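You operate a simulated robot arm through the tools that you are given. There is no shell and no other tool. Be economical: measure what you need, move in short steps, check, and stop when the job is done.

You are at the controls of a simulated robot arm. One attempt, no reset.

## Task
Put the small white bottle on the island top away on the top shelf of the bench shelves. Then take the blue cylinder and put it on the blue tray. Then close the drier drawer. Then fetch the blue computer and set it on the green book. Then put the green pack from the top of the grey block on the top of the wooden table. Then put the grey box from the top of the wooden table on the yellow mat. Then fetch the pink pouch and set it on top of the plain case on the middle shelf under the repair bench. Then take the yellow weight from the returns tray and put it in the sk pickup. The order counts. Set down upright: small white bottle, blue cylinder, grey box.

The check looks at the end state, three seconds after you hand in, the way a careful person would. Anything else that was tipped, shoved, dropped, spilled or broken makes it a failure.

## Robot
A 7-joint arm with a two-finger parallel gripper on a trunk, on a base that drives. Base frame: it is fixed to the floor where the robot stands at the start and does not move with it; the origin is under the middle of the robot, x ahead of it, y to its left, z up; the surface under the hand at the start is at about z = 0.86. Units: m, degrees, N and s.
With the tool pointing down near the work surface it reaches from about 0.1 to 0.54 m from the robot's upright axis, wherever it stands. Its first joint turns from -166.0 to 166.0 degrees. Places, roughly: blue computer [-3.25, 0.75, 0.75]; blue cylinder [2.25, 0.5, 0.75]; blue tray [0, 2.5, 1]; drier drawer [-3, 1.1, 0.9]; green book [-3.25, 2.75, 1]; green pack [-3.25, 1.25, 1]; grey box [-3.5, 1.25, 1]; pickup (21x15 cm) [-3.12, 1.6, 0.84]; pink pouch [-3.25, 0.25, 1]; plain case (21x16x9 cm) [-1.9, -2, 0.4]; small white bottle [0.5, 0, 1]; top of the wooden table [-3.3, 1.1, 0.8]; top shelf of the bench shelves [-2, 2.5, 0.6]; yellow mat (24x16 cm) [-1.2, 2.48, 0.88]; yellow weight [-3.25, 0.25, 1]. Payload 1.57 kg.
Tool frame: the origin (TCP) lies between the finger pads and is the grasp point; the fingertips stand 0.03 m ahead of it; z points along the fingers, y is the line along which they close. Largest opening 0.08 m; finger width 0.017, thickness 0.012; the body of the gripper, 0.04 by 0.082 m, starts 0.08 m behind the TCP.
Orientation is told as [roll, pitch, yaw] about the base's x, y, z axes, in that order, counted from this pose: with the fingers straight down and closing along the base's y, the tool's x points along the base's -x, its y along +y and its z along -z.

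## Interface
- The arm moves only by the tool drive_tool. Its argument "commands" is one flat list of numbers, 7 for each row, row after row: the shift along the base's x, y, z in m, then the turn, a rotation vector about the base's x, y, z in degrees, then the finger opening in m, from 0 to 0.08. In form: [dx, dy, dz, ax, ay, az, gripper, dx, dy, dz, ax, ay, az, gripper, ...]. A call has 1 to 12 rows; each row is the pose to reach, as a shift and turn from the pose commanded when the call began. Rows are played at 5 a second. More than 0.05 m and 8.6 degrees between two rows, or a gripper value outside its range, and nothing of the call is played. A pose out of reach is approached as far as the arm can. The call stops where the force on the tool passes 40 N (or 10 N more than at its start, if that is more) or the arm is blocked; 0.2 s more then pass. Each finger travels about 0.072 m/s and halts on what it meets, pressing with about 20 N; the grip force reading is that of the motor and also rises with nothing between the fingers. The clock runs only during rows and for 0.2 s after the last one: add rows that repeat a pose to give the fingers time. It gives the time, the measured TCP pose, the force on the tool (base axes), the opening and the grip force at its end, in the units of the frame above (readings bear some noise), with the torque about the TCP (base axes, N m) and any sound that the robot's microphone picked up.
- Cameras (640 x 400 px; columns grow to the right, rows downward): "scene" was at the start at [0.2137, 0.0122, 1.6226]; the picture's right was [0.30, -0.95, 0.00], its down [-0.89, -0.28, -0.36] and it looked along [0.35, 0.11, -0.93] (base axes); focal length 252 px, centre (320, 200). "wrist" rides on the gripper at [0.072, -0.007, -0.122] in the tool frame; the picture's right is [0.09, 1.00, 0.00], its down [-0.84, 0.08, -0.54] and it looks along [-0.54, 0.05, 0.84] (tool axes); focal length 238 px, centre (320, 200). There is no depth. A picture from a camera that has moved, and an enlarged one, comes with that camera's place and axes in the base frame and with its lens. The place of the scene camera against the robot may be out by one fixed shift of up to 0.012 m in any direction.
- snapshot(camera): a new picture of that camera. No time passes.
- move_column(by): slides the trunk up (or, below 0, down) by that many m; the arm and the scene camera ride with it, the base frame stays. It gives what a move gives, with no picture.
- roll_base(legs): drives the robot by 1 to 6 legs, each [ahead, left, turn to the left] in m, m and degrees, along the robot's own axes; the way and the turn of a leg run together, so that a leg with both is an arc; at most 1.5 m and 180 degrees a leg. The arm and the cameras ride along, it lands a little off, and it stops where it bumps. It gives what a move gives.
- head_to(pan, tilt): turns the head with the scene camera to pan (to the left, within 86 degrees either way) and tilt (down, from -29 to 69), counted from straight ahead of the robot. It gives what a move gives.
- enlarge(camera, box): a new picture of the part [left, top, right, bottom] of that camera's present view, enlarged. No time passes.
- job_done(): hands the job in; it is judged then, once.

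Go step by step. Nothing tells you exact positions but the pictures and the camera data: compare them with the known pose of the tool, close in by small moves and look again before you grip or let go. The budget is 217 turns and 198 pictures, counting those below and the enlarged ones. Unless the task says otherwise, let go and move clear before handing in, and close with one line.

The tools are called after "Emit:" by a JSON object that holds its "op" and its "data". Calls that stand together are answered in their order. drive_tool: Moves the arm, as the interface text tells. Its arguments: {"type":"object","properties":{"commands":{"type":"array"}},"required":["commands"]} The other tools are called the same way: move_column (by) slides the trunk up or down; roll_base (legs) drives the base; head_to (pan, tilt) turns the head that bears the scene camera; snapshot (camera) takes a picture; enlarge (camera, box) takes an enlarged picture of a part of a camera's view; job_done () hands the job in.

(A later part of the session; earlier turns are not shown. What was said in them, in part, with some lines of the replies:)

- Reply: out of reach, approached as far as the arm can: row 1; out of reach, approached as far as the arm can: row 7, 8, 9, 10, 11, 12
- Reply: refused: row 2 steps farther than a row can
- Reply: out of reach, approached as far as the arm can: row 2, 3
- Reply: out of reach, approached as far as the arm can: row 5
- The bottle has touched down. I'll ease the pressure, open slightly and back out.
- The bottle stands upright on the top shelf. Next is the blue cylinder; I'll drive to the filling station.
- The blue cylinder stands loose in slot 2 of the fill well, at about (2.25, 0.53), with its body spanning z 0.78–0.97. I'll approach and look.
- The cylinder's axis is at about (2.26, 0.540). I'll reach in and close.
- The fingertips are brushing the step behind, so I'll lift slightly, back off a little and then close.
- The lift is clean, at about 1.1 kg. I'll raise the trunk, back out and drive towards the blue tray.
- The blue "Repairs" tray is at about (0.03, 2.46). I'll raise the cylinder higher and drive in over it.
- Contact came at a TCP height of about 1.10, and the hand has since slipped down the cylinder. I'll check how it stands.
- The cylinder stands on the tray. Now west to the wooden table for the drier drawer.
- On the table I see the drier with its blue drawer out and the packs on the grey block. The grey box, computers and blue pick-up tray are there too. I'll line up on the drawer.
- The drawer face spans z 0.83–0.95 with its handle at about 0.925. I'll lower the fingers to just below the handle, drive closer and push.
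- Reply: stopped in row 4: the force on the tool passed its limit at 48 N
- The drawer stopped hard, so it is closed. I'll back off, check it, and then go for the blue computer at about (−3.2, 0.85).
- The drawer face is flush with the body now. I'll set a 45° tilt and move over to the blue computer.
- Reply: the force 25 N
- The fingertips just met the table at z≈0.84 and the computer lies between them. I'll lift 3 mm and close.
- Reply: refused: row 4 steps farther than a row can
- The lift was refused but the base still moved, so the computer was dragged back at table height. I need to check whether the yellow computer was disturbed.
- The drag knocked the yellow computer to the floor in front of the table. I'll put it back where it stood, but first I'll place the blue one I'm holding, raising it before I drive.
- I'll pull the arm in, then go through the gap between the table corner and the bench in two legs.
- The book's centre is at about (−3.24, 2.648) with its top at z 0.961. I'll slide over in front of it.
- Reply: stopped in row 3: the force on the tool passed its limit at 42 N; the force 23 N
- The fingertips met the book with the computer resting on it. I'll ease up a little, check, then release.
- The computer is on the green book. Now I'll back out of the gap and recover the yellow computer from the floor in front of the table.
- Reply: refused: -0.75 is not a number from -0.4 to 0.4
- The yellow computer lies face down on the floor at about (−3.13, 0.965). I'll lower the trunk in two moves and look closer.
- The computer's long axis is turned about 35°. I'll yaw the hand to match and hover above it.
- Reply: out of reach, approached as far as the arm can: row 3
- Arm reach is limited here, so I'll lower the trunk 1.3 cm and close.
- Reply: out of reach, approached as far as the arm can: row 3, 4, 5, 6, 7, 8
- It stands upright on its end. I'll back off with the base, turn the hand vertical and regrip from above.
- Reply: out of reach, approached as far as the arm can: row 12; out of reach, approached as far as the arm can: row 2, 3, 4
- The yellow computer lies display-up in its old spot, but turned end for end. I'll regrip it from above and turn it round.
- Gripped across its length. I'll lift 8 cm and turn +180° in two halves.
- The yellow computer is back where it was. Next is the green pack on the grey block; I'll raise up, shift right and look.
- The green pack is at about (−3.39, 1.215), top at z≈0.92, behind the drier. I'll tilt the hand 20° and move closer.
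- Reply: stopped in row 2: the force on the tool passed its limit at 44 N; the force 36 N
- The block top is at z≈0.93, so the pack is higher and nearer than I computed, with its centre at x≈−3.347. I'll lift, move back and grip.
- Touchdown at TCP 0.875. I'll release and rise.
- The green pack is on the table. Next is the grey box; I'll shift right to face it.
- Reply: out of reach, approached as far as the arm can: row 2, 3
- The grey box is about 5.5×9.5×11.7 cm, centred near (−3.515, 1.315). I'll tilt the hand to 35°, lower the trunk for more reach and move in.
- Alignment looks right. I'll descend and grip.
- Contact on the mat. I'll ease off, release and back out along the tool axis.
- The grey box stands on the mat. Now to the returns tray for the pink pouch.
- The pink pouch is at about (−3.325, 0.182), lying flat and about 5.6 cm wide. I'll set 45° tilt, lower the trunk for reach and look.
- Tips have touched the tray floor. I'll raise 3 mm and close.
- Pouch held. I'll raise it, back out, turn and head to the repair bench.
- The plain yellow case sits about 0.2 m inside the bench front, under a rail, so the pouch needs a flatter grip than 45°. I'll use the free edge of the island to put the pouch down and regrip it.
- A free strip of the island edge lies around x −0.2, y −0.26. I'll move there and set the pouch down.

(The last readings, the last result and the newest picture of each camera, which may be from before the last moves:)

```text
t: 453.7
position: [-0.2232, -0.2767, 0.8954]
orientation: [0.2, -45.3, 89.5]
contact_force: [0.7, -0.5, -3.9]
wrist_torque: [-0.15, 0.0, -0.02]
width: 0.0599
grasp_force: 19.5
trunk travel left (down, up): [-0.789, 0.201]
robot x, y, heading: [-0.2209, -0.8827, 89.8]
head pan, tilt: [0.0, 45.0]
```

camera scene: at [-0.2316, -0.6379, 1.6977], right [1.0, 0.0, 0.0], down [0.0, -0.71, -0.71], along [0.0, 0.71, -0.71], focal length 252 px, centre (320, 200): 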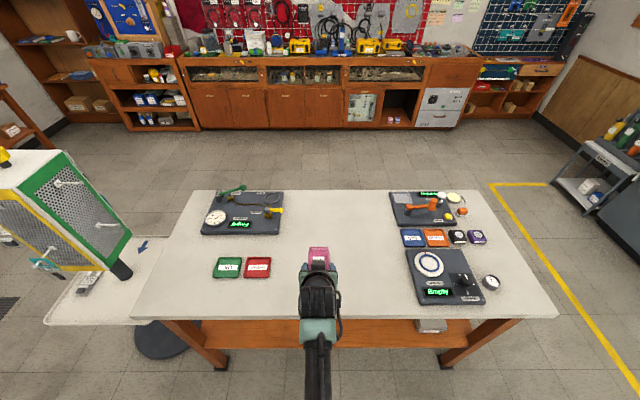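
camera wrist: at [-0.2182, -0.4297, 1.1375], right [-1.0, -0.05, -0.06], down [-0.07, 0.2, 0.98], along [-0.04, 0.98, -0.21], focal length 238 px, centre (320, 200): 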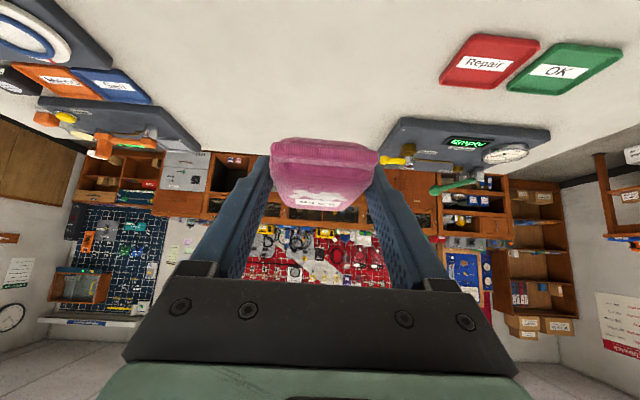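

Emit:
{"op": "drive_tool", "data": {"commands": [0, 0, -0.004, 0, 0, 0, 0.035, 0, 0, -0.007, 0, 0, 0, 0.035, 0, 0, -0.007, 0, 0, 0, 0.05, 0, 0, -0.007, 0, 0, 0, 0.07, 0, 0, -0.007, 0, 0, 0, 0.08]}}

Emit:
{"op": "snapshot", "data": {"camera": "wrist"}}

```text
t: 454.9
position: [-0.2237, -0.2753, 0.888]
orientation: [0.1, -45.3, 89.4]
contact_force: [-0.2, 0.6, -0.5]
wrist_torque: [0.01, 0.0, 0.03]
width: 0.0801
grasp_force: 0.2
trunk travel left (down, up): [-0.789, 0.201]
robot x, y, heading: [-0.2209, -0.8829, 89.4]
head pan, tilt: [0.0, 45.0]
```

```text
38 pictures are left
camera wrist: at [-0.218, -0.4141, 0.9226], right [-1.0, -0.05, -0.06], down [-0.07, 0.2, 0.98], along [-0.04, 0.98, -0.21], focal length 238 px, centre (320, 200)
```

wrist: 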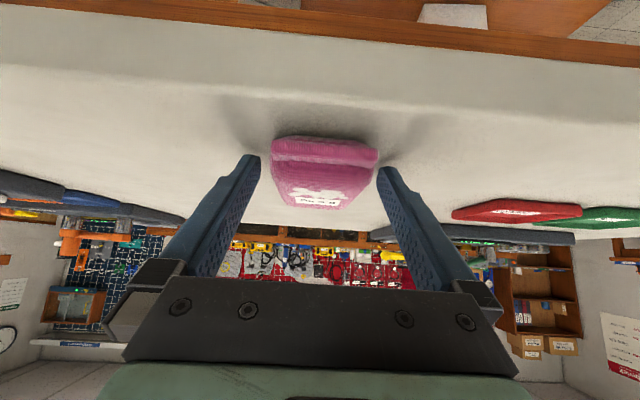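

The pouch lies on the island edge. I'll back off, flatten the hand to 78° and regrip.

Emit:
{"op": "drive_tool", "data": {"commands": [0, -0.04, 0.01, 0, 0, 0, 0.08, 0, -0.08, 0.03, 0, 0, 0, 0.08, 0, -0.12, 0.06, 6, 0, 0, 0.08, 0, -0.12, 0.09, 14, 0, 0, 0.08, 0, -0.12, 0.11, 22, 0, 0, 0.08, 0, -0.12, 0.11, 30, 0, 0, 0.08, 0, -0.12, 0.11, 33, 0, 0, 0.08]}}

Emit:
{"op": "move_column", "data": {"by": -0.12}}

Emit:
{"op": "snapshot", "data": {"camera": "wrist"}}

```text
t: 456.5
position: [-0.2243, -0.3962, 0.9984]
orientation: [1.8, -78.4, 87.8]
contact_force: [0.1, -0.1, -0.3]
wrist_torque: [-0.01, 0.06, 0.04]
width: 0.0801
grasp_force: 0.1
trunk travel left (down, up): [-0.789, 0.201]
robot x, y, heading: [-0.2239, -0.8853, 89.8]
head pan, tilt: [0.0, 45.0]
```

```text
t: 458.0
position: [-0.2249, -0.3959, 0.8774]
orientation: [1.7, -78.3, 87.9]
contact_force: [-0.7, 0.2, -0.1]
wrist_torque: [-0.04, 0.0, -0.01]
width: 0.0804
grasp_force: 0.1
trunk travel left (down, up): [-0.669, 0.321]
robot x, y, heading: [-0.2239, -0.8811, 89.9]
head pan, tilt: [0.0, 45.0]
```

```text
37 pictures are left
camera wrist: at [-0.2178, -0.531, 0.832], right [-1.0, -0.01, -0.08], down [-0.07, -0.36, 0.93], along [-0.04, 0.93, 0.36], focal length 238 px, centre (320, 200)
```

wrist: 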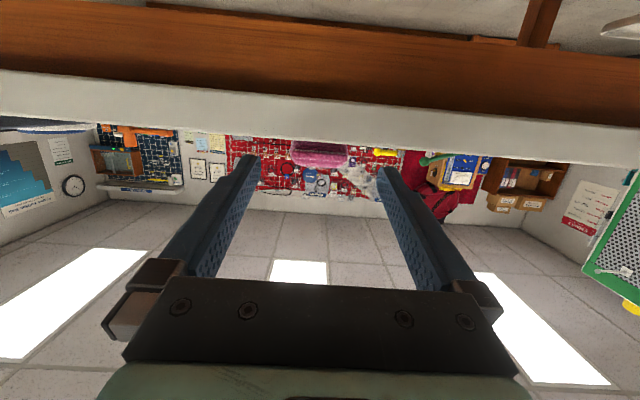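

Emit:
{"op": "drive_tool", "data": {"commands": [0, 0.04, 0.003, 0, 0, 0, 0.08, 0, 0.08, 0.003, 0, 0, 0, 0.08, 0, 0.124, 0.003, 0, 0, 0, 0.08]}}

Emit:
{"op": "snapshot", "data": {"camera": "wrist"}}

Emit:
{"op": "enlarge", "data": {"camera": "scene", "box": [250, 220, 390, 340]}}

```text
t: 458.8
position: [-0.2229, -0.2725, 0.8797]
orientation: [1.6, -78.2, 88.0]
contact_force: [-0.7, 0.2, -0.7]
wrist_torque: [0.0, -0.01, -0.02]
width: 0.0799
grasp_force: 0.0
trunk travel left (down, up): [-0.669, 0.321]
robot x, y, heading: [-0.2234, -0.8868, 90.0]
head pan, tilt: [0.0, 45.0]
```

```text
36 pictures are left
camera wrist: at [-0.2175, -0.4073, 0.8344], right [-1.0, -0.01, -0.08], down [-0.07, -0.36, 0.93], along [-0.04, 0.93, 0.36], focal length 238 px, centre (320, 200)
```

wrist: 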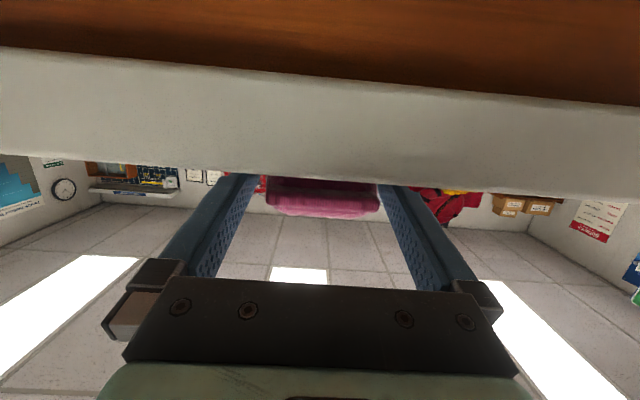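

```text
3.33 times, centred on (320, 280) of scene
camera zoom: at [-0.2312, -0.6361, 1.4373], right [1.0, 0.0, 0.0], down [0.0, -0.71, -0.71], along [0.0, 0.71, -0.71], focal length 839 px, centre (320, -67)
```

zoom: 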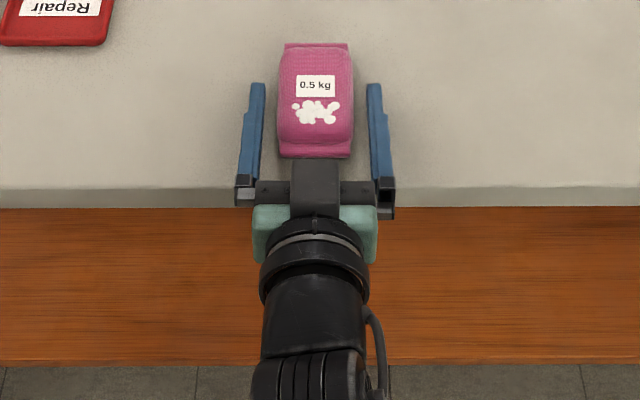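

Emit:
{"op": "drive_tool", "data": {"commands": [0, 0.01, 0, 0, 0, 0, 0.07, 0, 0.01, 0, 0, 0, 0, 0.055, 0, 0.01, 0, 0, 0, 0, 0.045, 0, 0.01, 0, 0, 0, 0, 0.04, 0, 0.01, 0, 0, 0, 0, 0.04]}}

Emit:
{"op": "drive_tool", "data": {"commands": [0, 0, 0.03, 0, 0, 0, 0.04, 0, 0, 0.06, 0, 0, 0, 0.04, 0, 0, 0.1, 0, 0, 0, 0.04]}}

Emit:
{"op": "snapshot", "data": {"camera": "wrist"}}

```text
t: 460.0
position: [-0.2231, -0.2628, 0.8816]
orientation: [1.8, -78.3, 87.8]
contact_force: [0.1, 3.2, 0.1]
wrist_torque: [-0.08, -0.13, 0.06]
width: 0.0598
grasp_force: 20.1
trunk travel left (down, up): [-0.669, 0.321]
robot x, y, heading: [-0.224, -0.883, 89.7]
head pan, tilt: [0.0, 45.0]
```

```text
t: 460.8
position: [-0.2247, -0.2627, 0.9801]
orientation: [1.7, -78.1, 87.8]
contact_force: [-0.5, -0.3, -4.6]
wrist_torque: [-0.05, 0.0, 0.0]
width: 0.0598
grasp_force: 20.1
trunk travel left (down, up): [-0.669, 0.321]
robot x, y, heading: [-0.225, -0.8835, 89.8]
head pan, tilt: [0.0, 45.0]
```

```text
34 pictures are left
camera wrist: at [-0.2184, -0.3985, 0.9341], right [-1.0, -0.01, -0.08], down [-0.07, -0.36, 0.93], along [-0.04, 0.93, 0.35], focal length 238 px, centre (320, 200)
```

wrist: 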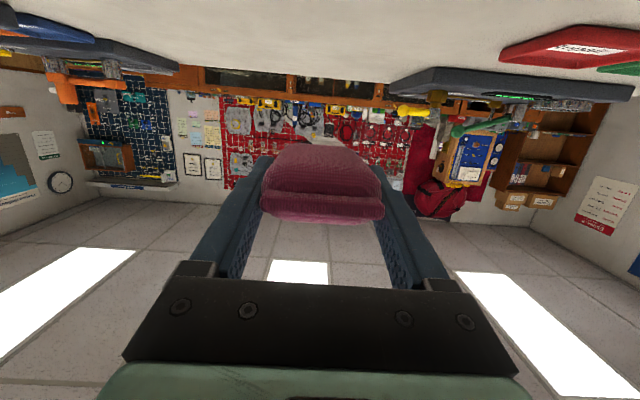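

Regripped flat. I'll pull the arm in, turn and drive to the repair bench.

Emit:
{"op": "drive_tool", "data": {"commands": [0, -0.04, 0, 0, 0, 0, 0.04, 0, -0.08, 0, 0, 0, 0, 0.04, 0, -0.12, 0, 0, 0, 0, 0.04, 0, -0.15, 0, 0, 0, 0, 0.04]}}

Emit:
{"op": "roll_base", "data": {"legs": [[-0.05, 0, 0], [0, 0, 180], [0, -1.0, 0], [0, -0.71, 0]]}}

Emit:
{"op": "move_column", "data": {"by": -0.3}}

Emit:
{"op": "head_to", "data": {"pan": 0, "tilt": 35}}

Emit:
{"op": "snapshot", "data": {"camera": "scene"}}

Emit:
{"op": "snapshot", "data": {"camera": "wrist"}}

```text
t: 461.8
position: [-0.2234, -0.4139, 0.981]
orientation: [1.6, -78.3, 88.1]
contact_force: [-0.9, 0.0, -5.8]
wrist_torque: [-0.08, 0.01, -0.02]
width: 0.0598
grasp_force: 19.9
trunk travel left (down, up): [-0.669, 0.321]
robot x, y, heading: [-0.2239, -0.8856, 89.5]
head pan, tilt: [0.0, 45.0]
```

```text
t: 478.4
position: [-1.9335, -1.4101, 0.9809]
orientation: [1.8, -78.2, -91.9]
contact_force: [0.6, 0.1, -5.0]
wrist_torque: [0.08, -0.01, 0.0]
width: 0.0599
grasp_force: 20.3
trunk travel left (down, up): [-0.669, 0.321]
robot x, y, heading: [-1.938, -0.9363, -90.0]
head pan, tilt: [0.0, 45.0]
```

```text
t: 481.4
position: [-1.9336, -1.4102, 0.6805]
orientation: [1.7, -78.3, -91.9]
contact_force: [0.6, -0.4, -5.6]
wrist_torque: [0.06, -0.02, 0.01]
width: 0.0599
grasp_force: 19.9
trunk travel left (down, up): [-0.369, 0.621]
robot x, y, heading: [-1.9347, -0.9383, -89.9]
head pan, tilt: [0.0, 45.0]
```

```text
t: 482.1
position: [-1.9333, -1.4101, 0.679]
orientation: [1.7, -78.2, -91.9]
contact_force: [-0.7, -0.6, -5.2]
wrist_torque: [0.06, -0.01, 0.0]
width: 0.0601
grasp_force: 20.0
trunk travel left (down, up): [-0.369, 0.621]
robot x, y, heading: [-1.934, -0.9367, -90.2]
head pan, tilt: [0.0, 35.0]
```

```text
33 pictures are left
camera scene: at [-1.9456, -1.2014, 1.1522], right [-1.0, 0.0, 0.0], down [0.0, 0.57, -0.82], along [0.0, -0.82, -0.57], focal length 252 px, centre (320, 200)
```

scene: 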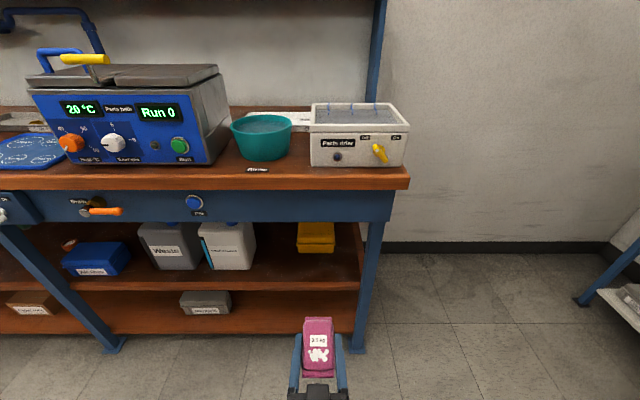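

```text
32 pictures are left
camera wrist: at [-1.9384, -1.2768, 0.6338], right [1.0, 0.02, -0.08], down [0.07, 0.36, 0.93], along [0.04, -0.93, 0.36], focal length 238 px, centre (320, 200)
```

wrist: 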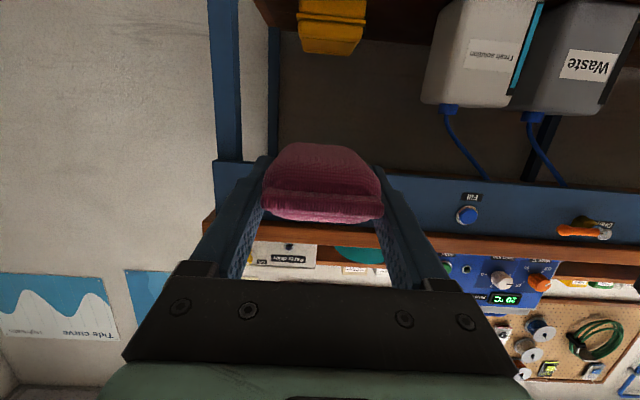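

The plain yellow case is centred near x −1.925, with its front at y −1.90, its top at z≈0.50 and the rail underside at about 0.737. I'll extend the arm outside, lower it, then drive in.

Emit:
{"op": "drive_tool", "data": {"commands": [0.005, -0.04, 0, 0, 0, 0, 0.04, 0.008, -0.08, 0, 0, 0, 0, 0.04, 0.008, -0.115, 0, 0, 0, 0, 0.04]}}

Emit:
{"op": "move_column", "data": {"by": -0.11}}

Emit:
{"op": "snapshot", "data": {"camera": "scene"}}

Emit:
{"op": "snapshot", "data": {"camera": "wrist"}}

```text
t: 482.9
position: [-1.9255, -1.5259, 0.6802]
orientation: [1.7, -78.1, -91.9]
contact_force: [0.3, -0.4, -4.2]
wrist_torque: [0.02, 0.02, 0.0]
width: 0.0598
grasp_force: 20.2
trunk travel left (down, up): [-0.369, 0.621]
robot x, y, heading: [-1.9373, -0.9395, -90.2]
head pan, tilt: [0.0, 35.0]
```

```text
t: 484.3
position: [-1.9249, -1.5252, 0.5701]
orientation: [1.7, -78.1, -91.9]
contact_force: [0.5, -0.3, -5.3]
wrist_torque: [0.05, -0.02, 0.0]
width: 0.0601
grasp_force: 19.9
trunk travel left (down, up): [-0.259, 0.731]
robot x, y, heading: [-1.9332, -0.9405, -89.7]
head pan, tilt: [0.0, 35.0]
```

```text
31 pictures are left
camera scene: at [-1.9456, -1.2014, 1.0422], right [-1.0, 0.0, 0.0], down [0.0, 0.57, -0.82], along [0.0, -0.82, -0.57], focal length 252 px, centre (320, 200)
```

scene: 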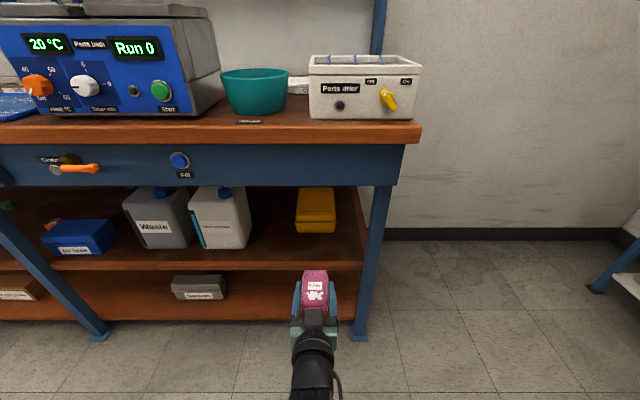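

```text
30 pictures are left
camera wrist: at [-1.9304, -1.392, 0.5243], right [1.0, 0.02, -0.08], down [0.07, 0.36, 0.93], along [0.04, -0.93, 0.36], focal length 238 px, centre (320, 200)
```

wrist: 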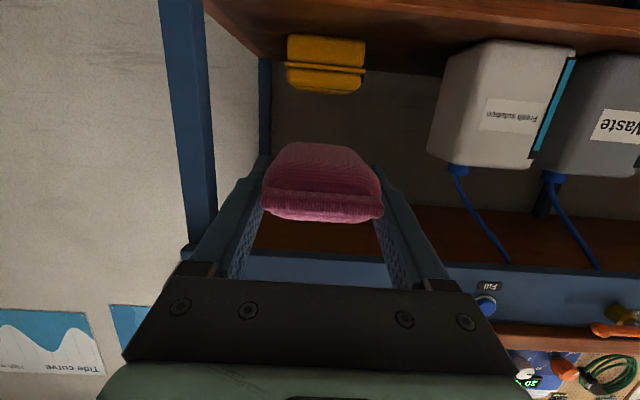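

Emit:
{"op": "roll_base", "data": {"legs": [[0.26, 0, 0]]}}

Emit:
{"op": "snapshot", "data": {"camera": "scene"}}

```text
t: 486.2
position: [-1.9259, -1.7838, 0.5698]
orientation: [1.7, -78.2, -91.9]
contact_force: [0.6, 0.1, -4.1]
wrist_torque: [0.06, 0.02, -0.01]
width: 0.0603
grasp_force: 19.7
trunk travel left (down, up): [-0.259, 0.731]
robot x, y, heading: [-1.9368, -1.2003, -90.1]
head pan, tilt: [0.0, 35.0]
```

```text
29 pictures are left
camera scene: at [-1.9459, -1.4597, 1.0422], right [-1.0, 0.0, 0.0], down [0.0, 0.57, -0.82], along [0.0, -0.82, -0.57], focal length 252 px, centre (320, 200)
```

scene: 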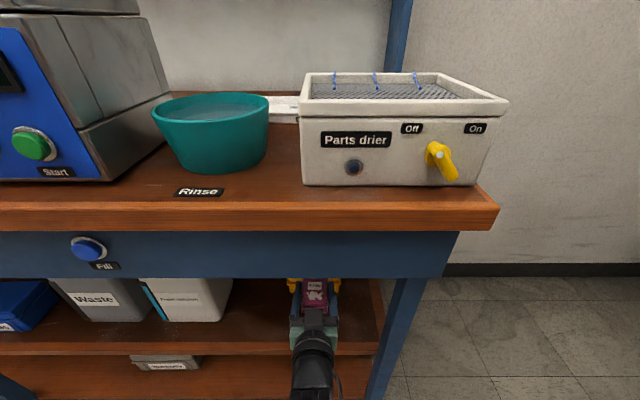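

Emit:
{"op": "drive_tool", "data": {"commands": [0, -0.035, 0, 0, 0, 0, 0.04, 0, -0.07, 0, 0, 0, 0, 0.04, 0.002, -0.1, 0, 0, 0, 0, 0.04]}}

Emit:
{"op": "roll_base", "data": {"legs": [[0.085, 0, 0]]}}

Emit:
{"op": "snapshot", "data": {"camera": "wrist"}}

Emit:
{"op": "enlarge", "data": {"camera": "scene", "box": [240, 270, 400, 400]}}

```text
t: 487.0
position: [-1.9218, -1.8837, 0.5683]
orientation: [1.7, -78.2, -91.9]
contact_force: [0.8, 0.2, -5.0]
wrist_torque: [0.01, -0.02, 0.0]
width: 0.0599
grasp_force: 19.2
trunk travel left (down, up): [-0.259, 0.731]
robot x, y, heading: [-1.9396, -1.1914, -90.0]
head pan, tilt: [0.0, 35.0]
```

```text
t: 488.0
position: [-1.9218, -1.9688, 0.5693]
orientation: [1.7, -78.1, -91.9]
contact_force: [0.3, -0.3, -4.3]
wrist_torque: [0.04, 0.04, -0.03]
width: 0.0601
grasp_force: 19.5
trunk travel left (down, up): [-0.259, 0.731]
robot x, y, heading: [-1.9399, -1.2817, -90.2]
head pan, tilt: [0.0, 35.0]
```

```text
28 pictures are left
camera wrist: at [-1.9279, -1.8354, 0.523], right [1.0, 0.02, -0.08], down [0.07, 0.36, 0.93], along [0.05, -0.93, 0.36], focal length 238 px, centre (320, 200)
```

wrist: 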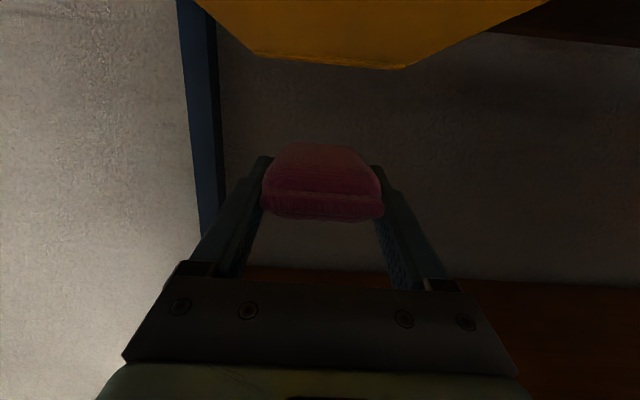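

```text
3.08 times, centred on (320, 335) of scene
camera zoom: at [-1.9455, -1.5449, 1.0422], right [-1.0, 0.0, 0.0], down [0.0, 0.57, -0.82], along [0.0, -0.82, -0.57], focal length 775 px, centre (320, -215)
```

zoom: 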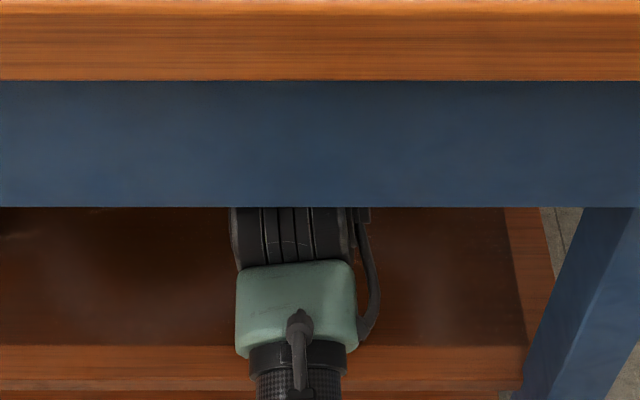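

Emit:
{"op": "drive_tool", "data": {"commands": [0.003, 0, -0.015, 0, 0, 0, 0.04, 0.004, 0, -0.03, 0, 0, 0, 0.04, 0.004, 0, -0.042, 0, 0, 0, 0.04]}}

Emit:
{"op": "drive_tool", "data": {"commands": [0, 0, -0.004, 0, 0, 0, 0.04, 0, 0, -0.008, 0, 0, 0, 0.04]}}

```text
t: 488.8
position: [-1.9187, -1.9692, 0.5263]
orientation: [1.7, -78.1, -91.9]
contact_force: [0.4, -0.2, -4.3]
wrist_torque: [0.07, 0.0, 0.03]
width: 0.0598
grasp_force: 19.7
trunk travel left (down, up): [-0.259, 0.731]
robot x, y, heading: [-1.9371, -1.2831, -90.1]
head pan, tilt: [0.0, 35.0]
```

```text
t: 489.4
position: [-1.9189, -1.9693, 0.5183]
orientation: [1.6, -78.1, -91.9]
contact_force: [-0.4, -0.5, -4.6]
wrist_torque: [0.03, 0.0, -0.03]
width: 0.0601
grasp_force: 20.7
trunk travel left (down, up): [-0.259, 0.731]
robot x, y, heading: [-1.9349, -1.2812, -89.9]
head pan, tilt: [0.0, 35.0]
```

Emit:
{"op": "drive_tool", "data": {"commands": [0, 0, -0.004, 0, 0, 0, 0.04, 0, 0, -0.008, 0, 0, 0, 0.04]}}

```text
t: 490.0
position: [-1.9179, -1.9681, 0.5103]
orientation: [1.7, -78.0, -91.6]
contact_force: [-0.7, 0.6, -5.4]
wrist_torque: [0.11, -0.01, 0.01]
width: 0.0599
grasp_force: 19.6
trunk travel left (down, up): [-0.259, 0.731]
robot x, y, heading: [-1.9351, -1.2799, -90.0]
head pan, tilt: [0.0, 35.0]
```

Emit:
{"op": "drive_tool", "data": {"commands": [0, 0, -0.004, 0, 0, 0, 0.04, 0, 0, -0.008, 0, 0, 0, 0.04]}}

Emit:
{"op": "snapshot", "data": {"camera": "wrist"}}

```text
t: 490.6
position: [-1.9187, -1.9694, 0.5091]
orientation: [1.4, -78.9, -91.5]
contact_force: [-2.2, 2.8, 13.1]
wrist_torque: [0.74, 0.49, -0.01]
width: 0.06
grasp_force: 19.9
trunk travel left (down, up): [-0.259, 0.731]
robot x, y, heading: [-1.938, -1.2777, -90.1]
head pan, tilt: [0.0, 35.0]
```

```text
26 pictures are left
camera wrist: at [-1.9241, -1.8371, 0.4616], right [1.0, 0.02, -0.09], down [0.07, 0.37, 0.93], along [0.05, -0.93, 0.37], focal length 238 px, centre (320, 200)
```

wrist: 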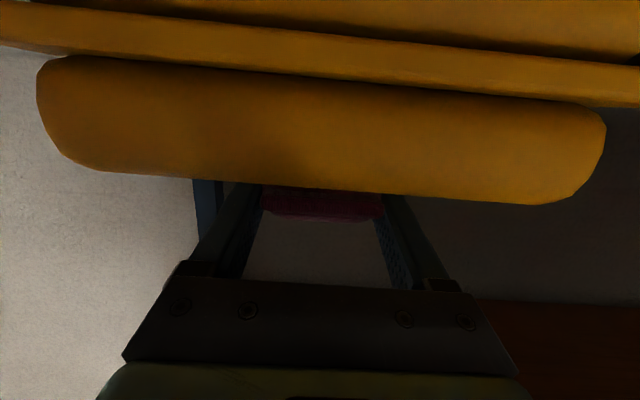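

Contact on the case. I'll release and withdraw straight back.

Emit:
{"op": "drive_tool", "data": {"commands": [0, 0, 0.005, 0, 0, 0, 0.04, 0, 0, 0.005, 0, 0, 0, 0.055, 0, 0, 0.005, 0, 0, 0, 0.07, 0, 0, 0.005, 0, 0, 0, 0.08, 0, 0, 0.005, 0, 0, 0, 0.08]}}

Emit:
{"op": "drive_tool", "data": {"commands": [0, 0.03, 0.004, 0, 0, 0, 0.08, 0, 0.06, 0.01, 0, 0, 0, 0.08, 0, 0.1, 0.02, 0, 0, 0, 0.08, 0, 0.14, 0.03, 0, 0, 0, 0.08]}}

Emit:
{"op": "snapshot", "data": {"camera": "wrist"}}

```text
t: 491.8
position: [-1.9186, -1.9677, 0.5085]
orientation: [1.7, -78.2, -91.9]
contact_force: [0.2, 0.5, -0.3]
wrist_torque: [-0.02, -0.03, 0.01]
width: 0.0799
grasp_force: 0.1
trunk travel left (down, up): [-0.259, 0.731]
robot x, y, heading: [-1.9359, -1.2804, -89.8]
head pan, tilt: [0.0, 35.0]
```

```text
t: 492.8
position: [-1.9172, -1.8273, 0.5381]
orientation: [1.8, -78.2, -91.9]
contact_force: [0.3, 0.1, 0.5]
wrist_torque: [0.02, -0.03, 0.0]
width: 0.0797
grasp_force: 0.1
trunk travel left (down, up): [-0.259, 0.731]
robot x, y, heading: [-1.9418, -1.2848, -90.2]
head pan, tilt: [0.0, 35.0]
```

```text
25 pictures are left
camera wrist: at [-1.923, -1.6943, 0.4928], right [1.0, 0.02, -0.08], down [0.07, 0.36, 0.93], along [0.05, -0.93, 0.36], focal length 238 px, centre (320, 200)
```

wrist: 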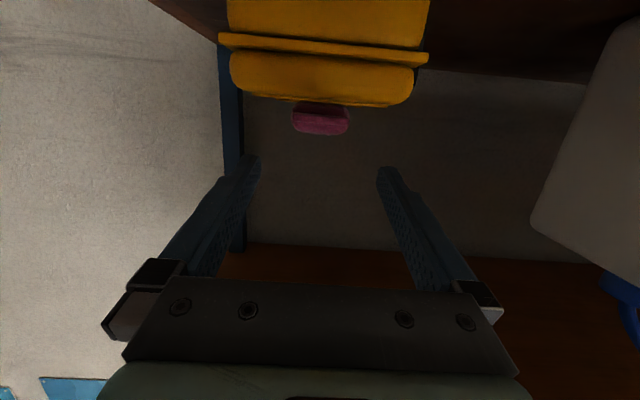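

The pouch rests on the case. Now I'll return to the tray for the yellow weight.

Emit:
{"op": "roll_base", "data": {"legs": [[-0.45, 0, 0]]}}

Emit:
{"op": "move_column", "data": {"by": 0.4}}

Emit:
{"op": "move_column", "data": {"by": 0.2}}

Emit:
{"op": "drive_tool", "data": {"commands": [0, 0, 0, 8, 0, 0, 0.08, 0, 0, 0, 16, 0, 0, 0.08, 0, 0, 0, 24, 0, 0, 0.08, 0, 0, 0, 32, 0, 0, 0.08]}}

Emit:
{"op": "roll_base", "data": {"legs": [[0, 0, -90], [0, -1.02, 0], [0.45, 0, 0]]}}

```text
t: 495.6
position: [-1.9163, -1.38, 0.5377]
orientation: [1.7, -78.3, -91.6]
contact_force: [-0.1, 0.1, -0.5]
wrist_torque: [-0.02, -0.01, 0.0]
width: 0.0801
grasp_force: 0.0
trunk travel left (down, up): [-0.259, 0.731]
robot x, y, heading: [-1.9389, -0.8349, -89.8]
head pan, tilt: [0.0, 35.0]
```

```text
t: 499.4
position: [-1.9164, -1.3805, 0.9387]
orientation: [1.8, -78.3, -91.6]
contact_force: [-0.1, -0.7, 0.2]
wrist_torque: [-0.05, 0.01, 0.01]
width: 0.0801
grasp_force: 0.1
trunk travel left (down, up): [-0.659, 0.331]
robot x, y, heading: [-1.9366, -0.8354, -89.7]
head pan, tilt: [0.0, 35.0]
```

```text
t: 501.6
position: [-1.9172, -1.3811, 1.1385]
orientation: [1.7, -78.1, -91.6]
contact_force: [0.2, 0.5, 0.0]
wrist_torque: [0.01, 0.02, -0.03]
width: 0.0801
grasp_force: 0.2
trunk travel left (down, up): [-0.859, 0.131]
robot x, y, heading: [-1.937, -0.8376, -89.6]
head pan, tilt: [0.0, 35.0]
```

```text
t: 502.6
position: [-1.9173, -1.3801, 1.1382]
orientation: [0.4, -46.0, -90.5]
contact_force: [0.1, -0.3, 0.2]
wrist_torque: [0.01, 0.0, 0.0]
width: 0.08
grasp_force: 0.1
trunk travel left (down, up): [-0.859, 0.131]
robot x, y, heading: [-1.9379, -0.8368, -89.6]
head pan, tilt: [0.0, 35.0]
```

```text
t: 513.9
position: [-2.9412, 0.1446, 1.1381]
orientation: [0.4, -46.2, 179.7]
contact_force: [-0.1, 0.7, -0.2]
wrist_torque: [0.0, -0.01, 0.03]
width: 0.0801
grasp_force: 0.1
trunk travel left (down, up): [-0.859, 0.131]
robot x, y, heading: [-2.3936, 0.1666, -179.5]
head pan, tilt: [0.0, 35.0]
```

Emit:
{"op": "roll_base", "data": {"legs": [[0.13, -0.025, 0]]}}

Emit:
{"op": "move_column", "data": {"by": -0.1}}

Emit:
{"op": "head_to", "data": {"pan": 0, "tilt": 50}}

Emit:
{"op": "snapshot", "data": {"camera": "wrist"}}

Emit:
{"op": "enlarge", "data": {"camera": "scene", "box": [220, 160, 420, 300]}}

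```text
t: 515.2
position: [-3.07, 0.1675, 1.1385]
orientation: [0.6, -46.2, 179.8]
contact_force: [0.6, 0.0, 0.0]
wrist_torque: [0.02, 0.01, 0.0]
width: 0.0798
grasp_force: 0.1
trunk travel left (down, up): [-0.859, 0.131]
robot x, y, heading: [-2.5256, 0.1901, -179.6]
head pan, tilt: [0.0, 35.0]
```

```text
t: 516.5
position: [-3.0701, 0.1689, 1.0382]
orientation: [0.5, -46.2, 179.8]
contact_force: [-1.1, -0.3, -0.2]
wrist_torque: [0.01, -0.02, -0.02]
width: 0.0801
grasp_force: 0.1
trunk travel left (down, up): [-0.759, 0.231]
robot x, y, heading: [-2.523, 0.1918, -179.4]
head pan, tilt: [0.0, 35.0]
```

```text
t: 517.3
position: [-3.0714, 0.1685, 1.0377]
orientation: [0.4, -46.2, 179.7]
contact_force: [0.5, 0.5, 0.0]
wrist_torque: [-0.02, 0.01, 0.02]
width: 0.08
grasp_force: 0.0
trunk travel left (down, up): [-0.759, 0.231]
robot x, y, heading: [-2.5262, 0.1902, -179.6]
head pan, tilt: [0.0, 50.0]
```

```text
24 pictures are left
camera wrist: at [-2.9322, 0.1749, 1.0703], right [0.07, -1.0, -0.06], down [-0.19, -0.07, 0.98], along [-0.98, -0.05, -0.19], focal length 238 px, centre (320, 200)
```

wrist: 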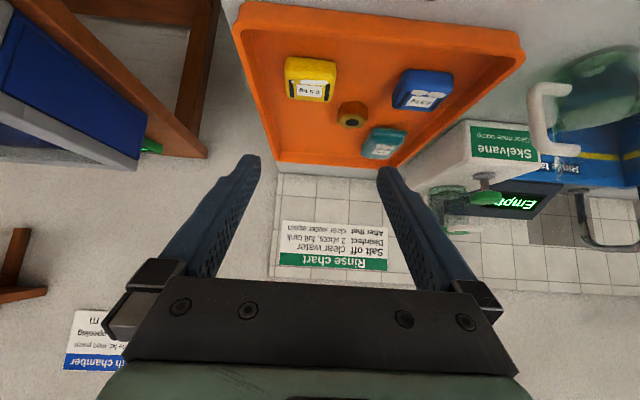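

```text
2.86 times, centred on (320, 230) of scene
camera zoom: at [-2.7813, 0.1849, 1.5206], right [-0.01, 1.0, 0.0], down [0.77, 0.01, -0.64], along [-0.64, -0.01, -0.77], focal length 719 px, centre (320, 114)
```

zoom: 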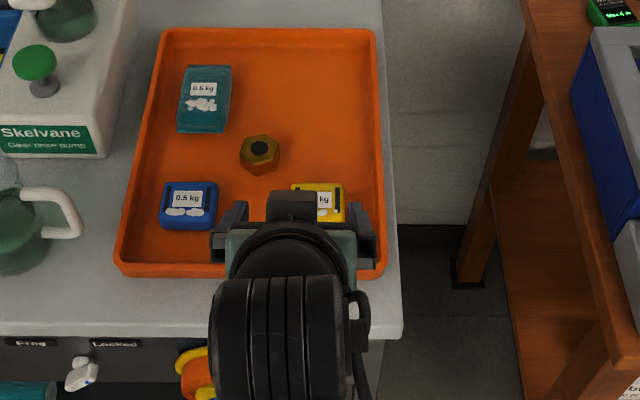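

The yellow weight is at about (−3.18, 0.178), roughly 5.5 cm square. I'll hover just above it.

Emit:
{"op": "drive_tool", "data": {"commands": [-0.035, 0.003, -0.02, 0, 0, 0, 0.072, -0.07, 0.006, -0.04, 0, 0, 0, 0.072, -0.097, 0.009, -0.07, 0, 0, 0, 0.072, -0.097, 0.009, -0.1, 0, 0, 0, 0.072]}}

Emit:
{"op": "snapshot", "data": {"camera": "wrist"}}

```text
t: 518.3
position: [-3.1682, 0.1774, 0.939]
orientation: [0.5, -46.2, 179.9]
contact_force: [0.3, -0.5, -0.5]
wrist_torque: [-0.01, 0.0, -0.02]
width: 0.0718
grasp_force: 0.0
trunk travel left (down, up): [-0.759, 0.231]
robot x, y, heading: [-2.5255, 0.1941, -179.3]
head pan, tilt: [0.0, 50.0]
```

```text
22 pictures are left
camera wrist: at [-3.0297, 0.184, 0.971], right [0.07, -1.0, -0.06], down [-0.19, -0.07, 0.98], along [-0.98, -0.05, -0.19], focal length 238 px, centre (320, 200)
```

wrist: 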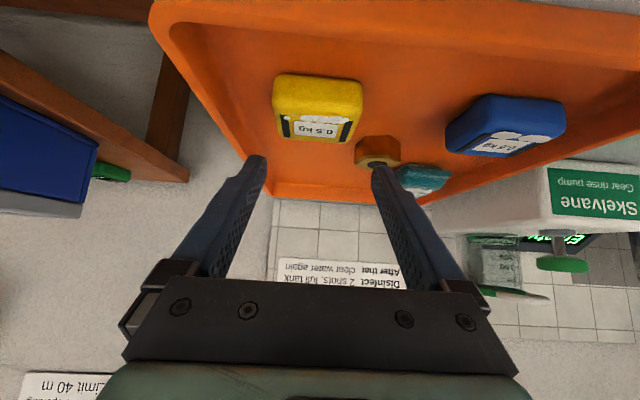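

Emit:
{"op": "drive_tool", "data": {"commands": [-0.003, 0, -0.02, 0, 0, 0, 0.072, -0.005, 0, -0.035, 0, 0, 0, 0.072, -0.005, 0, -0.042, 0, 0, 0, 0.072]}}

Emit:
{"op": "snapshot", "data": {"camera": "wrist"}}

```text
t: 519.1
position: [-3.1731, 0.1779, 0.8963]
orientation: [0.5, -46.3, 179.8]
contact_force: [-0.1, 0.4, -0.1]
wrist_torque: [0.02, -0.06, -0.03]
width: 0.072
grasp_force: 0.0
trunk travel left (down, up): [-0.759, 0.231]
robot x, y, heading: [-2.5277, 0.1902, -179.2]
head pan, tilt: [0.0, 50.0]
```

```text
21 pictures are left
camera wrist: at [-3.0345, 0.1839, 0.9287], right [0.07, -1.0, -0.06], down [-0.19, -0.07, 0.98], along [-0.98, -0.05, -0.19], focal length 238 px, centre (320, 200)
```

wrist: 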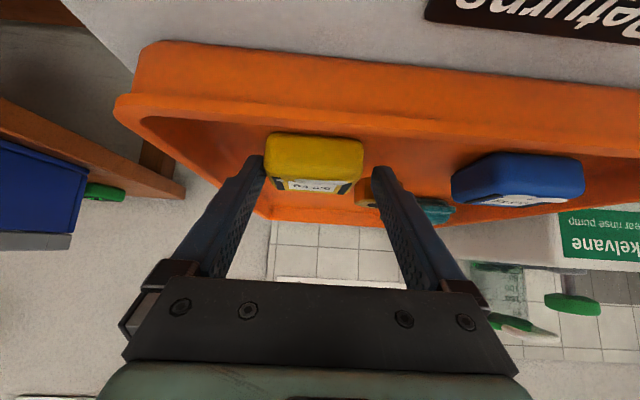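

Emit:
{"op": "drive_tool", "data": {"commands": [-0.003, 0.001, -0.002, 0, 0, 0, 0.06, -0.003, 0.001, -0.002, 0, 0, 0, 0.045, -0.003, 0.001, -0.002, 0, 0, 0, 0.035, -0.003, 0.001, -0.002, 0, 0, 0, 0.035]}}

Emit:
{"op": "drive_tool", "data": {"commands": [0, 0, 0.03, 0, 0, 0, 0.035, 0, 0, 0.07, 0, 0, 0, 0.035, 0, 0, 0.11, 0, 0, 0, 0.035, 0, 0, 0.15, 0, 0, 0, 0.035]}}

Emit:
{"op": "snapshot", "data": {"camera": "wrist"}}

```text
t: 520.1
position: [-3.1748, 0.1787, 0.8951]
orientation: [0.5, -46.3, 179.8]
contact_force: [0.4, 2.5, -0.1]
wrist_torque: [0.2, 0.07, -0.1]
width: 0.0579
grasp_force: 20.0
trunk travel left (down, up): [-0.759, 0.231]
robot x, y, heading: [-2.5241, 0.1916, -179.5]
head pan, tilt: [0.0, 50.0]
```

```text
t: 521.1
position: [-3.1749, 0.179, 1.0453]
orientation: [0.5, -46.1, 179.8]
contact_force: [0.2, -0.2, -4.8]
wrist_torque: [0.01, -0.04, 0.03]
width: 0.0578
grasp_force: 20.4
trunk travel left (down, up): [-0.759, 0.231]
robot x, y, heading: [-2.5237, 0.1899, -179.6]
head pan, tilt: [0.0, 50.0]
```

```text
20 pictures are left
camera wrist: at [-3.0371, 0.185, 1.0767], right [0.07, -1.0, -0.06], down [-0.19, -0.07, 0.98], along [-0.98, -0.05, -0.19], focal length 238 px, centre (320, 200)
```

wrist: 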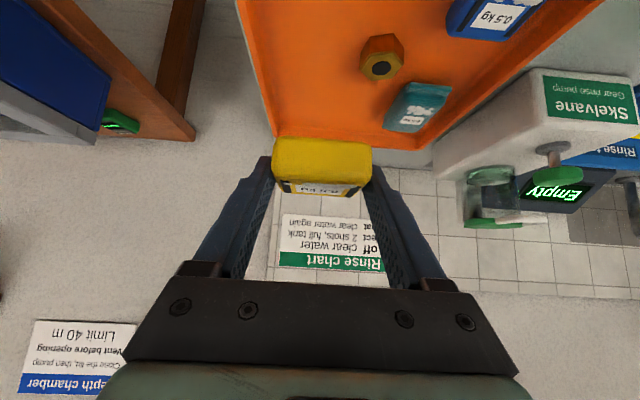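

Emit:
{"op": "move_column", "data": {"by": 0.1}}

Emit:
{"op": "roll_base", "data": {"legs": [[-0.45, 0, 0], [0, -1.41, 0], [0.3, 0, 0]]}}

Emit:
{"op": "snapshot", "data": {"camera": "scene"}}

Emit:
{"op": "snapshot", "data": {"camera": "wrist"}}

```text
t: 522.5
position: [-3.1754, 0.1804, 1.1439]
orientation: [0.5, -46.0, 179.8]
contact_force: [-0.2, 0.3, -4.5]
wrist_torque: [0.01, -0.07, 0.0]
width: 0.0577
grasp_force: 20.3
trunk travel left (down, up): [-0.859, 0.131]
robot x, y, heading: [-2.5249, 0.1891, -179.2]
head pan, tilt: [0.0, 50.0]
```

```text
t: 533.4
position: [-3.0428, 1.582, 1.1447]
orientation: [0.5, -46.1, -180.0]
contact_force: [0.6, -0.5, -4.9]
wrist_torque: [-0.01, -0.09, 0.01]
width: 0.0576
grasp_force: 20.1
trunk travel left (down, up): [-0.859, 0.131]
robot x, y, heading: [-2.3907, 1.5944, -179.1]
head pan, tilt: [0.0, 50.0]
```

```text
19 pictures are left
camera scene: at [-2.6497, 1.5904, 1.6205], right [-0.01, 1.0, 0.0], down [0.77, 0.01, -0.64], along [-0.64, -0.01, -0.77], focal length 252 px, centre (320, 200)
```

scene: 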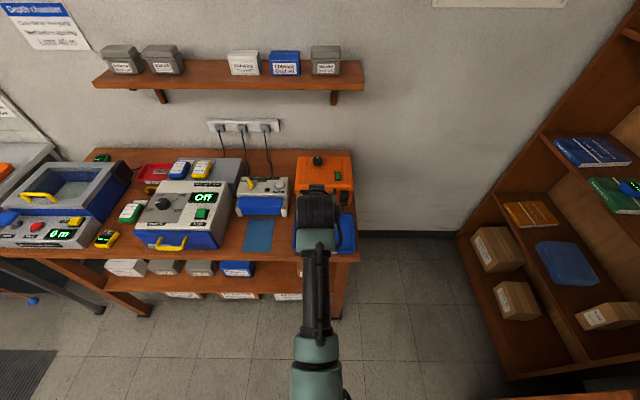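

```text
18 pictures are left
camera wrist: at [-2.9054, 1.5895, 1.1764], right [0.07, -1.0, -0.06], down [-0.19, -0.07, 0.98], along [-0.98, -0.06, -0.19], focal length 238 px, centre (320, 200)
```

wrist: 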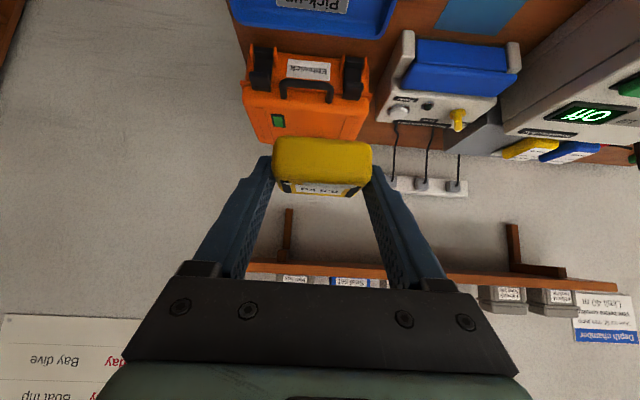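

The pick-up tray is centred near (−3.125, 1.60). I'll go over it and lower.

Emit:
{"op": "move_column", "data": {"by": -0.12}}

Emit:
{"op": "drive_tool", "data": {"commands": [-0.035, 0.009, -0.02, 0, 0, 0, 0.035, -0.072, 0.018, -0.04, 0, 0, 0, 0.035, -0.072, 0.018, -0.07, 0, 0, 0, 0.035, -0.072, 0.018, -0.1, 0, 0, 0, 0.035]}}

Emit:
{"op": "snapshot", "data": {"camera": "wrist"}}

Emit:
{"op": "enlarge", "data": {"camera": "scene", "box": [240, 150, 400, 270]}}

```text
t: 534.9
position: [-3.0433, 1.5824, 1.023]
orientation: [0.6, -46.1, -180.1]
contact_force: [0.6, 0.7, -4.4]
wrist_torque: [0.02, -0.01, 0.02]
width: 0.0582
grasp_force: 19.8
trunk travel left (down, up): [-0.739, 0.251]
robot x, y, heading: [-2.3914, 1.5992, -179.4]
head pan, tilt: [0.0, 50.0]
```

```text
t: 535.9
position: [-3.1169, 1.6014, 0.9243]
orientation: [0.4, -46.2, -179.9]
contact_force: [0.5, 0.2, -5.7]
wrist_torque: [0.04, -0.09, -0.02]
width: 0.0581
grasp_force: 20.0
trunk travel left (down, up): [-0.739, 0.251]
robot x, y, heading: [-2.3937, 1.5966, -179.4]
head pan, tilt: [0.0, 50.0]
```

```text
17 pictures are left
camera wrist: at [-2.9784, 1.6079, 0.9559], right [0.07, -1.0, -0.06], down [-0.19, -0.07, 0.98], along [-0.98, -0.06, -0.19], focal length 238 px, centre (320, 200)
```

wrist: 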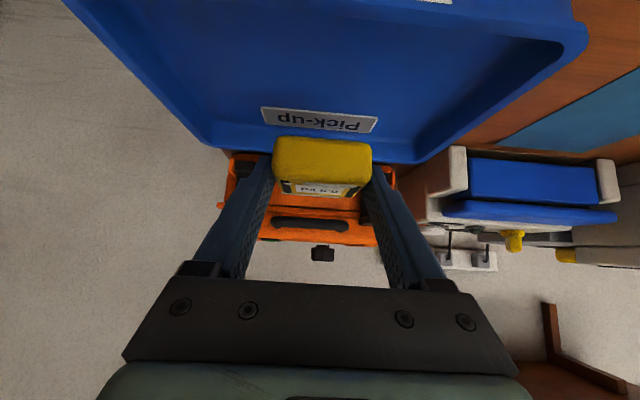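

```text
3.33 times, centred on (320, 210) of scene
camera zoom: at [-2.6506, 1.5904, 1.5003], right [-0.01, 1.0, 0.0], down [0.77, 0.01, -0.64], along [-0.64, -0.01, -0.77], focal length 839 px, centre (320, 167)
```

zoom: 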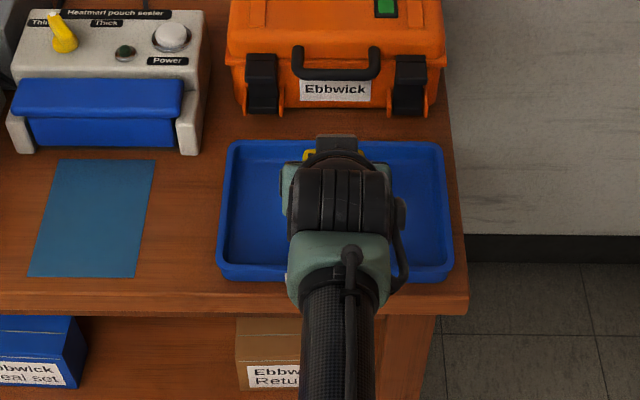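

Emit:
{"op": "drive_tool", "data": {"commands": [-0.003, 0, -0.015, 0, 0, 0, 0.035, -0.003, 0, -0.03, 0, 0, 0, 0.035, -0.003, 0, -0.04, 0, 0, 0, 0.035]}}

Emit:
{"op": "drive_tool", "data": {"commands": [0, 0, -0.004, 0, 0, 0, 0.035, 0, 0, -0.007, 0, 0, 0, 0.035]}}

```text
t: 536.7
position: [-3.1187, 1.6006, 0.8839]
orientation: [0.5, -46.0, -180.0]
contact_force: [-0.2, -0.9, -4.8]
wrist_torque: [0.03, -0.09, 0.01]
width: 0.058
grasp_force: 20.1
trunk travel left (down, up): [-0.739, 0.251]
robot x, y, heading: [-2.3954, 1.5963, -179.2]
head pan, tilt: [0.0, 50.0]
```

```text
t: 537.3
position: [-3.1206, 1.6004, 0.8771]
orientation: [0.5, -46.1, 180.1]
contact_force: [-0.7, 1.5, -4.6]
wrist_torque: [0.0, -0.09, 0.03]
width: 0.0578
grasp_force: 20.3
trunk travel left (down, up): [-0.739, 0.251]
robot x, y, heading: [-2.3961, 1.595, -179.2]
head pan, tilt: [0.0, 50.0]
```

Emit:
{"op": "drive_tool", "data": {"commands": [0, 0, -0.003, 0, 0, 0, 0.035, 0, 0, -0.006, 0, 0, 0, 0.035]}}

```text
t: 537.9
position: [-3.1172, 1.5999, 0.8739]
orientation: [0.3, -46.4, -180.0]
contact_force: [-0.4, 2.2, 0.7]
wrist_torque: [0.23, -0.05, 0.01]
width: 0.058
grasp_force: 19.7
out of reach, approached as far as the arm can: row 2
trunk travel left (down, up): [-0.739, 0.251]
robot x, y, heading: [-2.3897, 1.602, -179.1]
head pan, tilt: [0.0, 50.0]
```

Emit:
{"op": "drive_tool", "data": {"commands": [0, 0, 0, 0, 0, 0, 0.05, 0, 0, 0, 0, 0, 0, 0.065, 0, 0, 0, 0, 0, 0, 0.08, 0, 0, 0, 0, 0, 0, 0.08]}}

Emit:
{"op": "drive_tool", "data": {"commands": [0.01, 0, 0.03, 0, 0, 0, 0.08, 0.02, 0, 0.07, 0, 0, 0, 0.08, 0.03, 0, 0.11, 0, 0, 0, 0.08, 0.05, 0, 0.15, 0, 0, 0, 0.08]}}

Emit:
{"op": "snapshot", "data": {"camera": "wrist"}}

```text
t: 538.9
position: [-3.1151, 1.5989, 0.8736]
orientation: [0.5, -46.1, -180.0]
contact_force: [-0.1, -0.3, -1.0]
wrist_torque: [0.0, -0.01, 0.02]
width: 0.0799
grasp_force: 0.0
trunk travel left (down, up): [-0.739, 0.251]
robot x, y, heading: [-2.3909, 1.5986, -179.2]
head pan, tilt: [0.0, 50.0]
```

```text
t: 539.9
position: [-3.1663, 1.5985, 0.9687]
orientation: [0.5, -46.1, -180.1]
contact_force: [0.1, 0.2, 0.2]
wrist_torque: [-0.01, 0.02, 0.03]
width: 0.0797
grasp_force: 0.1
out of reach, approached as far as the arm can: row 1, 2, 3, 4
trunk travel left (down, up): [-0.739, 0.251]
robot x, y, heading: [-2.3928, 1.5974, -179.0]
head pan, tilt: [0.0, 50.0]
```

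```text
15 pictures are left
camera wrist: at [-3.0277, 1.6052, 1.0007], right [0.07, -1.0, -0.06], down [-0.19, -0.07, 0.98], along [-0.98, -0.06, -0.19], focal length 238 px, centre (320, 200)
```

wrist: 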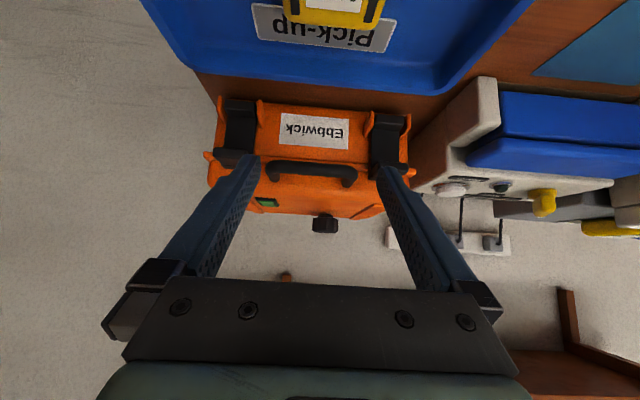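

Emit:
{"op": "roll_base", "data": {"legs": [[-0.3, 0, 0]]}}

Emit:
{"op": "snapshot", "data": {"camera": "scene"}}

Emit:
{"op": "enlarge", "data": {"camera": "scene", "box": [100, 120, 400, 300]}}

```text
t: 542.0
position: [-2.8671, 1.6028, 0.968]
orientation: [0.5, -46.2, -180.0]
contact_force: [-0.4, 0.9, 1.1]
wrist_torque: [-0.01, -0.01, -0.01]
width: 0.0799
grasp_force: 0.1
trunk travel left (down, up): [-0.739, 0.251]
robot x, y, heading: [-2.0944, 1.6021, -179.5]
head pan, tilt: [0.0, 50.0]
```

```text
14 pictures are left
camera scene: at [-2.3483, 1.5944, 1.5007], right [-0.01, 1.0, 0.0], down [0.77, 0.01, -0.64], along [-0.64, -0.01, -0.77], focal length 252 px, centre (320, 200)
```

scene: 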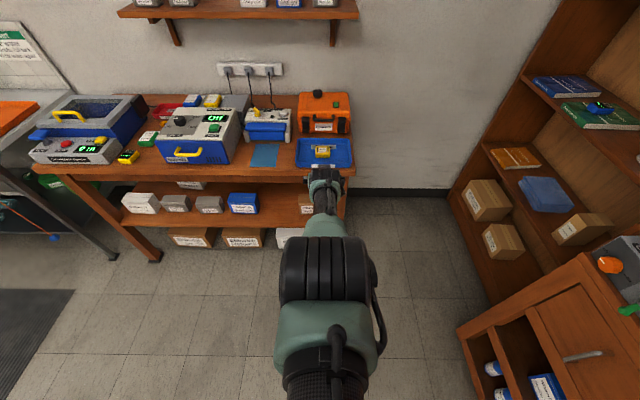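

```text
2.13 times, centred on (250, 210) of scene
camera zoom: at [-2.3483, 1.5944, 1.5007], right [-0.01, 1.0, 0.0], down [0.77, 0.01, -0.64], along [-0.64, -0.01, -0.77], focal length 537 px, centre (469, 179)
```

zoom: 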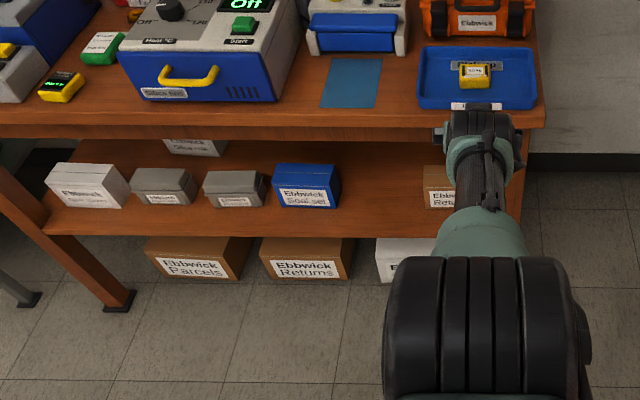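

The weight is in the pick-up tray and the table looks right. One last check of the counter and the shelves.

Emit:
{"op": "head_to", "data": {"pan": -80, "tilt": 30}}

Emit:
{"op": "snapshot", "data": {"camera": "scene"}}

Emit:
{"op": "head_to", "data": {"pan": 85, "tilt": 30}}

Emit:
{"op": "snapshot", "data": {"camera": "scene"}}

```text
t: 543.5
position: [-2.8657, 1.6025, 0.9676]
orientation: [0.5, -46.1, 180.0]
contact_force: [-0.4, 0.6, 0.3]
wrist_torque: [-0.01, 0.01, 0.0]
width: 0.0799
grasp_force: 0.0
trunk travel left (down, up): [-0.739, 0.251]
robot x, y, heading: [-2.0912, 1.5989, -179.2]
head pan, tilt: [-80.0, 30.0]
```

```text
12 pictures are left
camera scene: at [-2.2885, 1.6842, 1.5301], right [0.98, 0.19, 0.0], down [0.09, -0.49, -0.87], along [-0.16, 0.85, -0.5], focal length 252 px, centre (320, 200)
```

scene: 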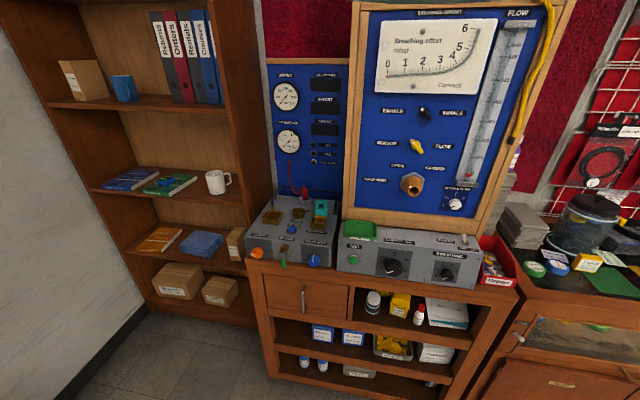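

```text
t: 546.0
position: [-2.8657, 1.6033, 0.9684]
orientation: [0.5, -46.1, 180.0]
contact_force: [-0.4, -0.7, 0.1]
wrist_torque: [-0.01, -0.01, 0.02]
width: 0.0799
grasp_force: 0.1
trunk travel left (down, up): [-0.739, 0.251]
robot x, y, heading: [-2.0886, 1.6006, -179.4]
head pan, tilt: [85.0, 30.0]
```

```text
11 pictures are left
camera scene: at [-2.2784, 1.5052, 1.5301], right [-1.0, 0.07, 0.0], down [0.04, 0.5, -0.87], along [-0.06, -0.86, -0.5], focal length 252 px, centre (320, 200)
```

scene: 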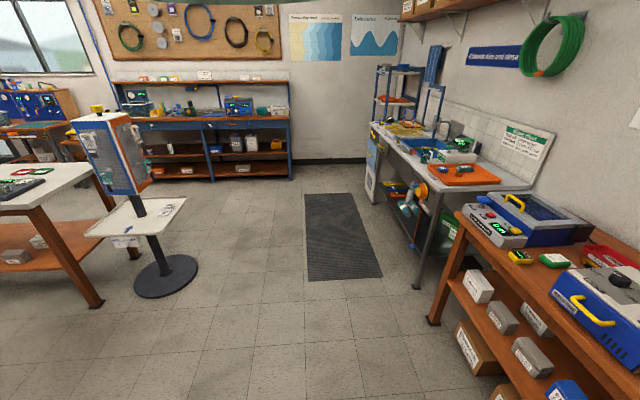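

Every item I can see is in place: the bottle is upright on the top shelf, the computer is on the green book, the stand is undisturbed and the weight is in the pick-up tray. I'm clear of everything, so I'm handing in.

Emit:
{"op": "job_done", "data": {}}

```text
The job is handed in.
```

I did all eight jobs in order and handed in, but while fetching the blue computer I knocked the yellow dive computer off the wooden table; I put it back display-up in about its old spot, and any damage from the fall is unknown.
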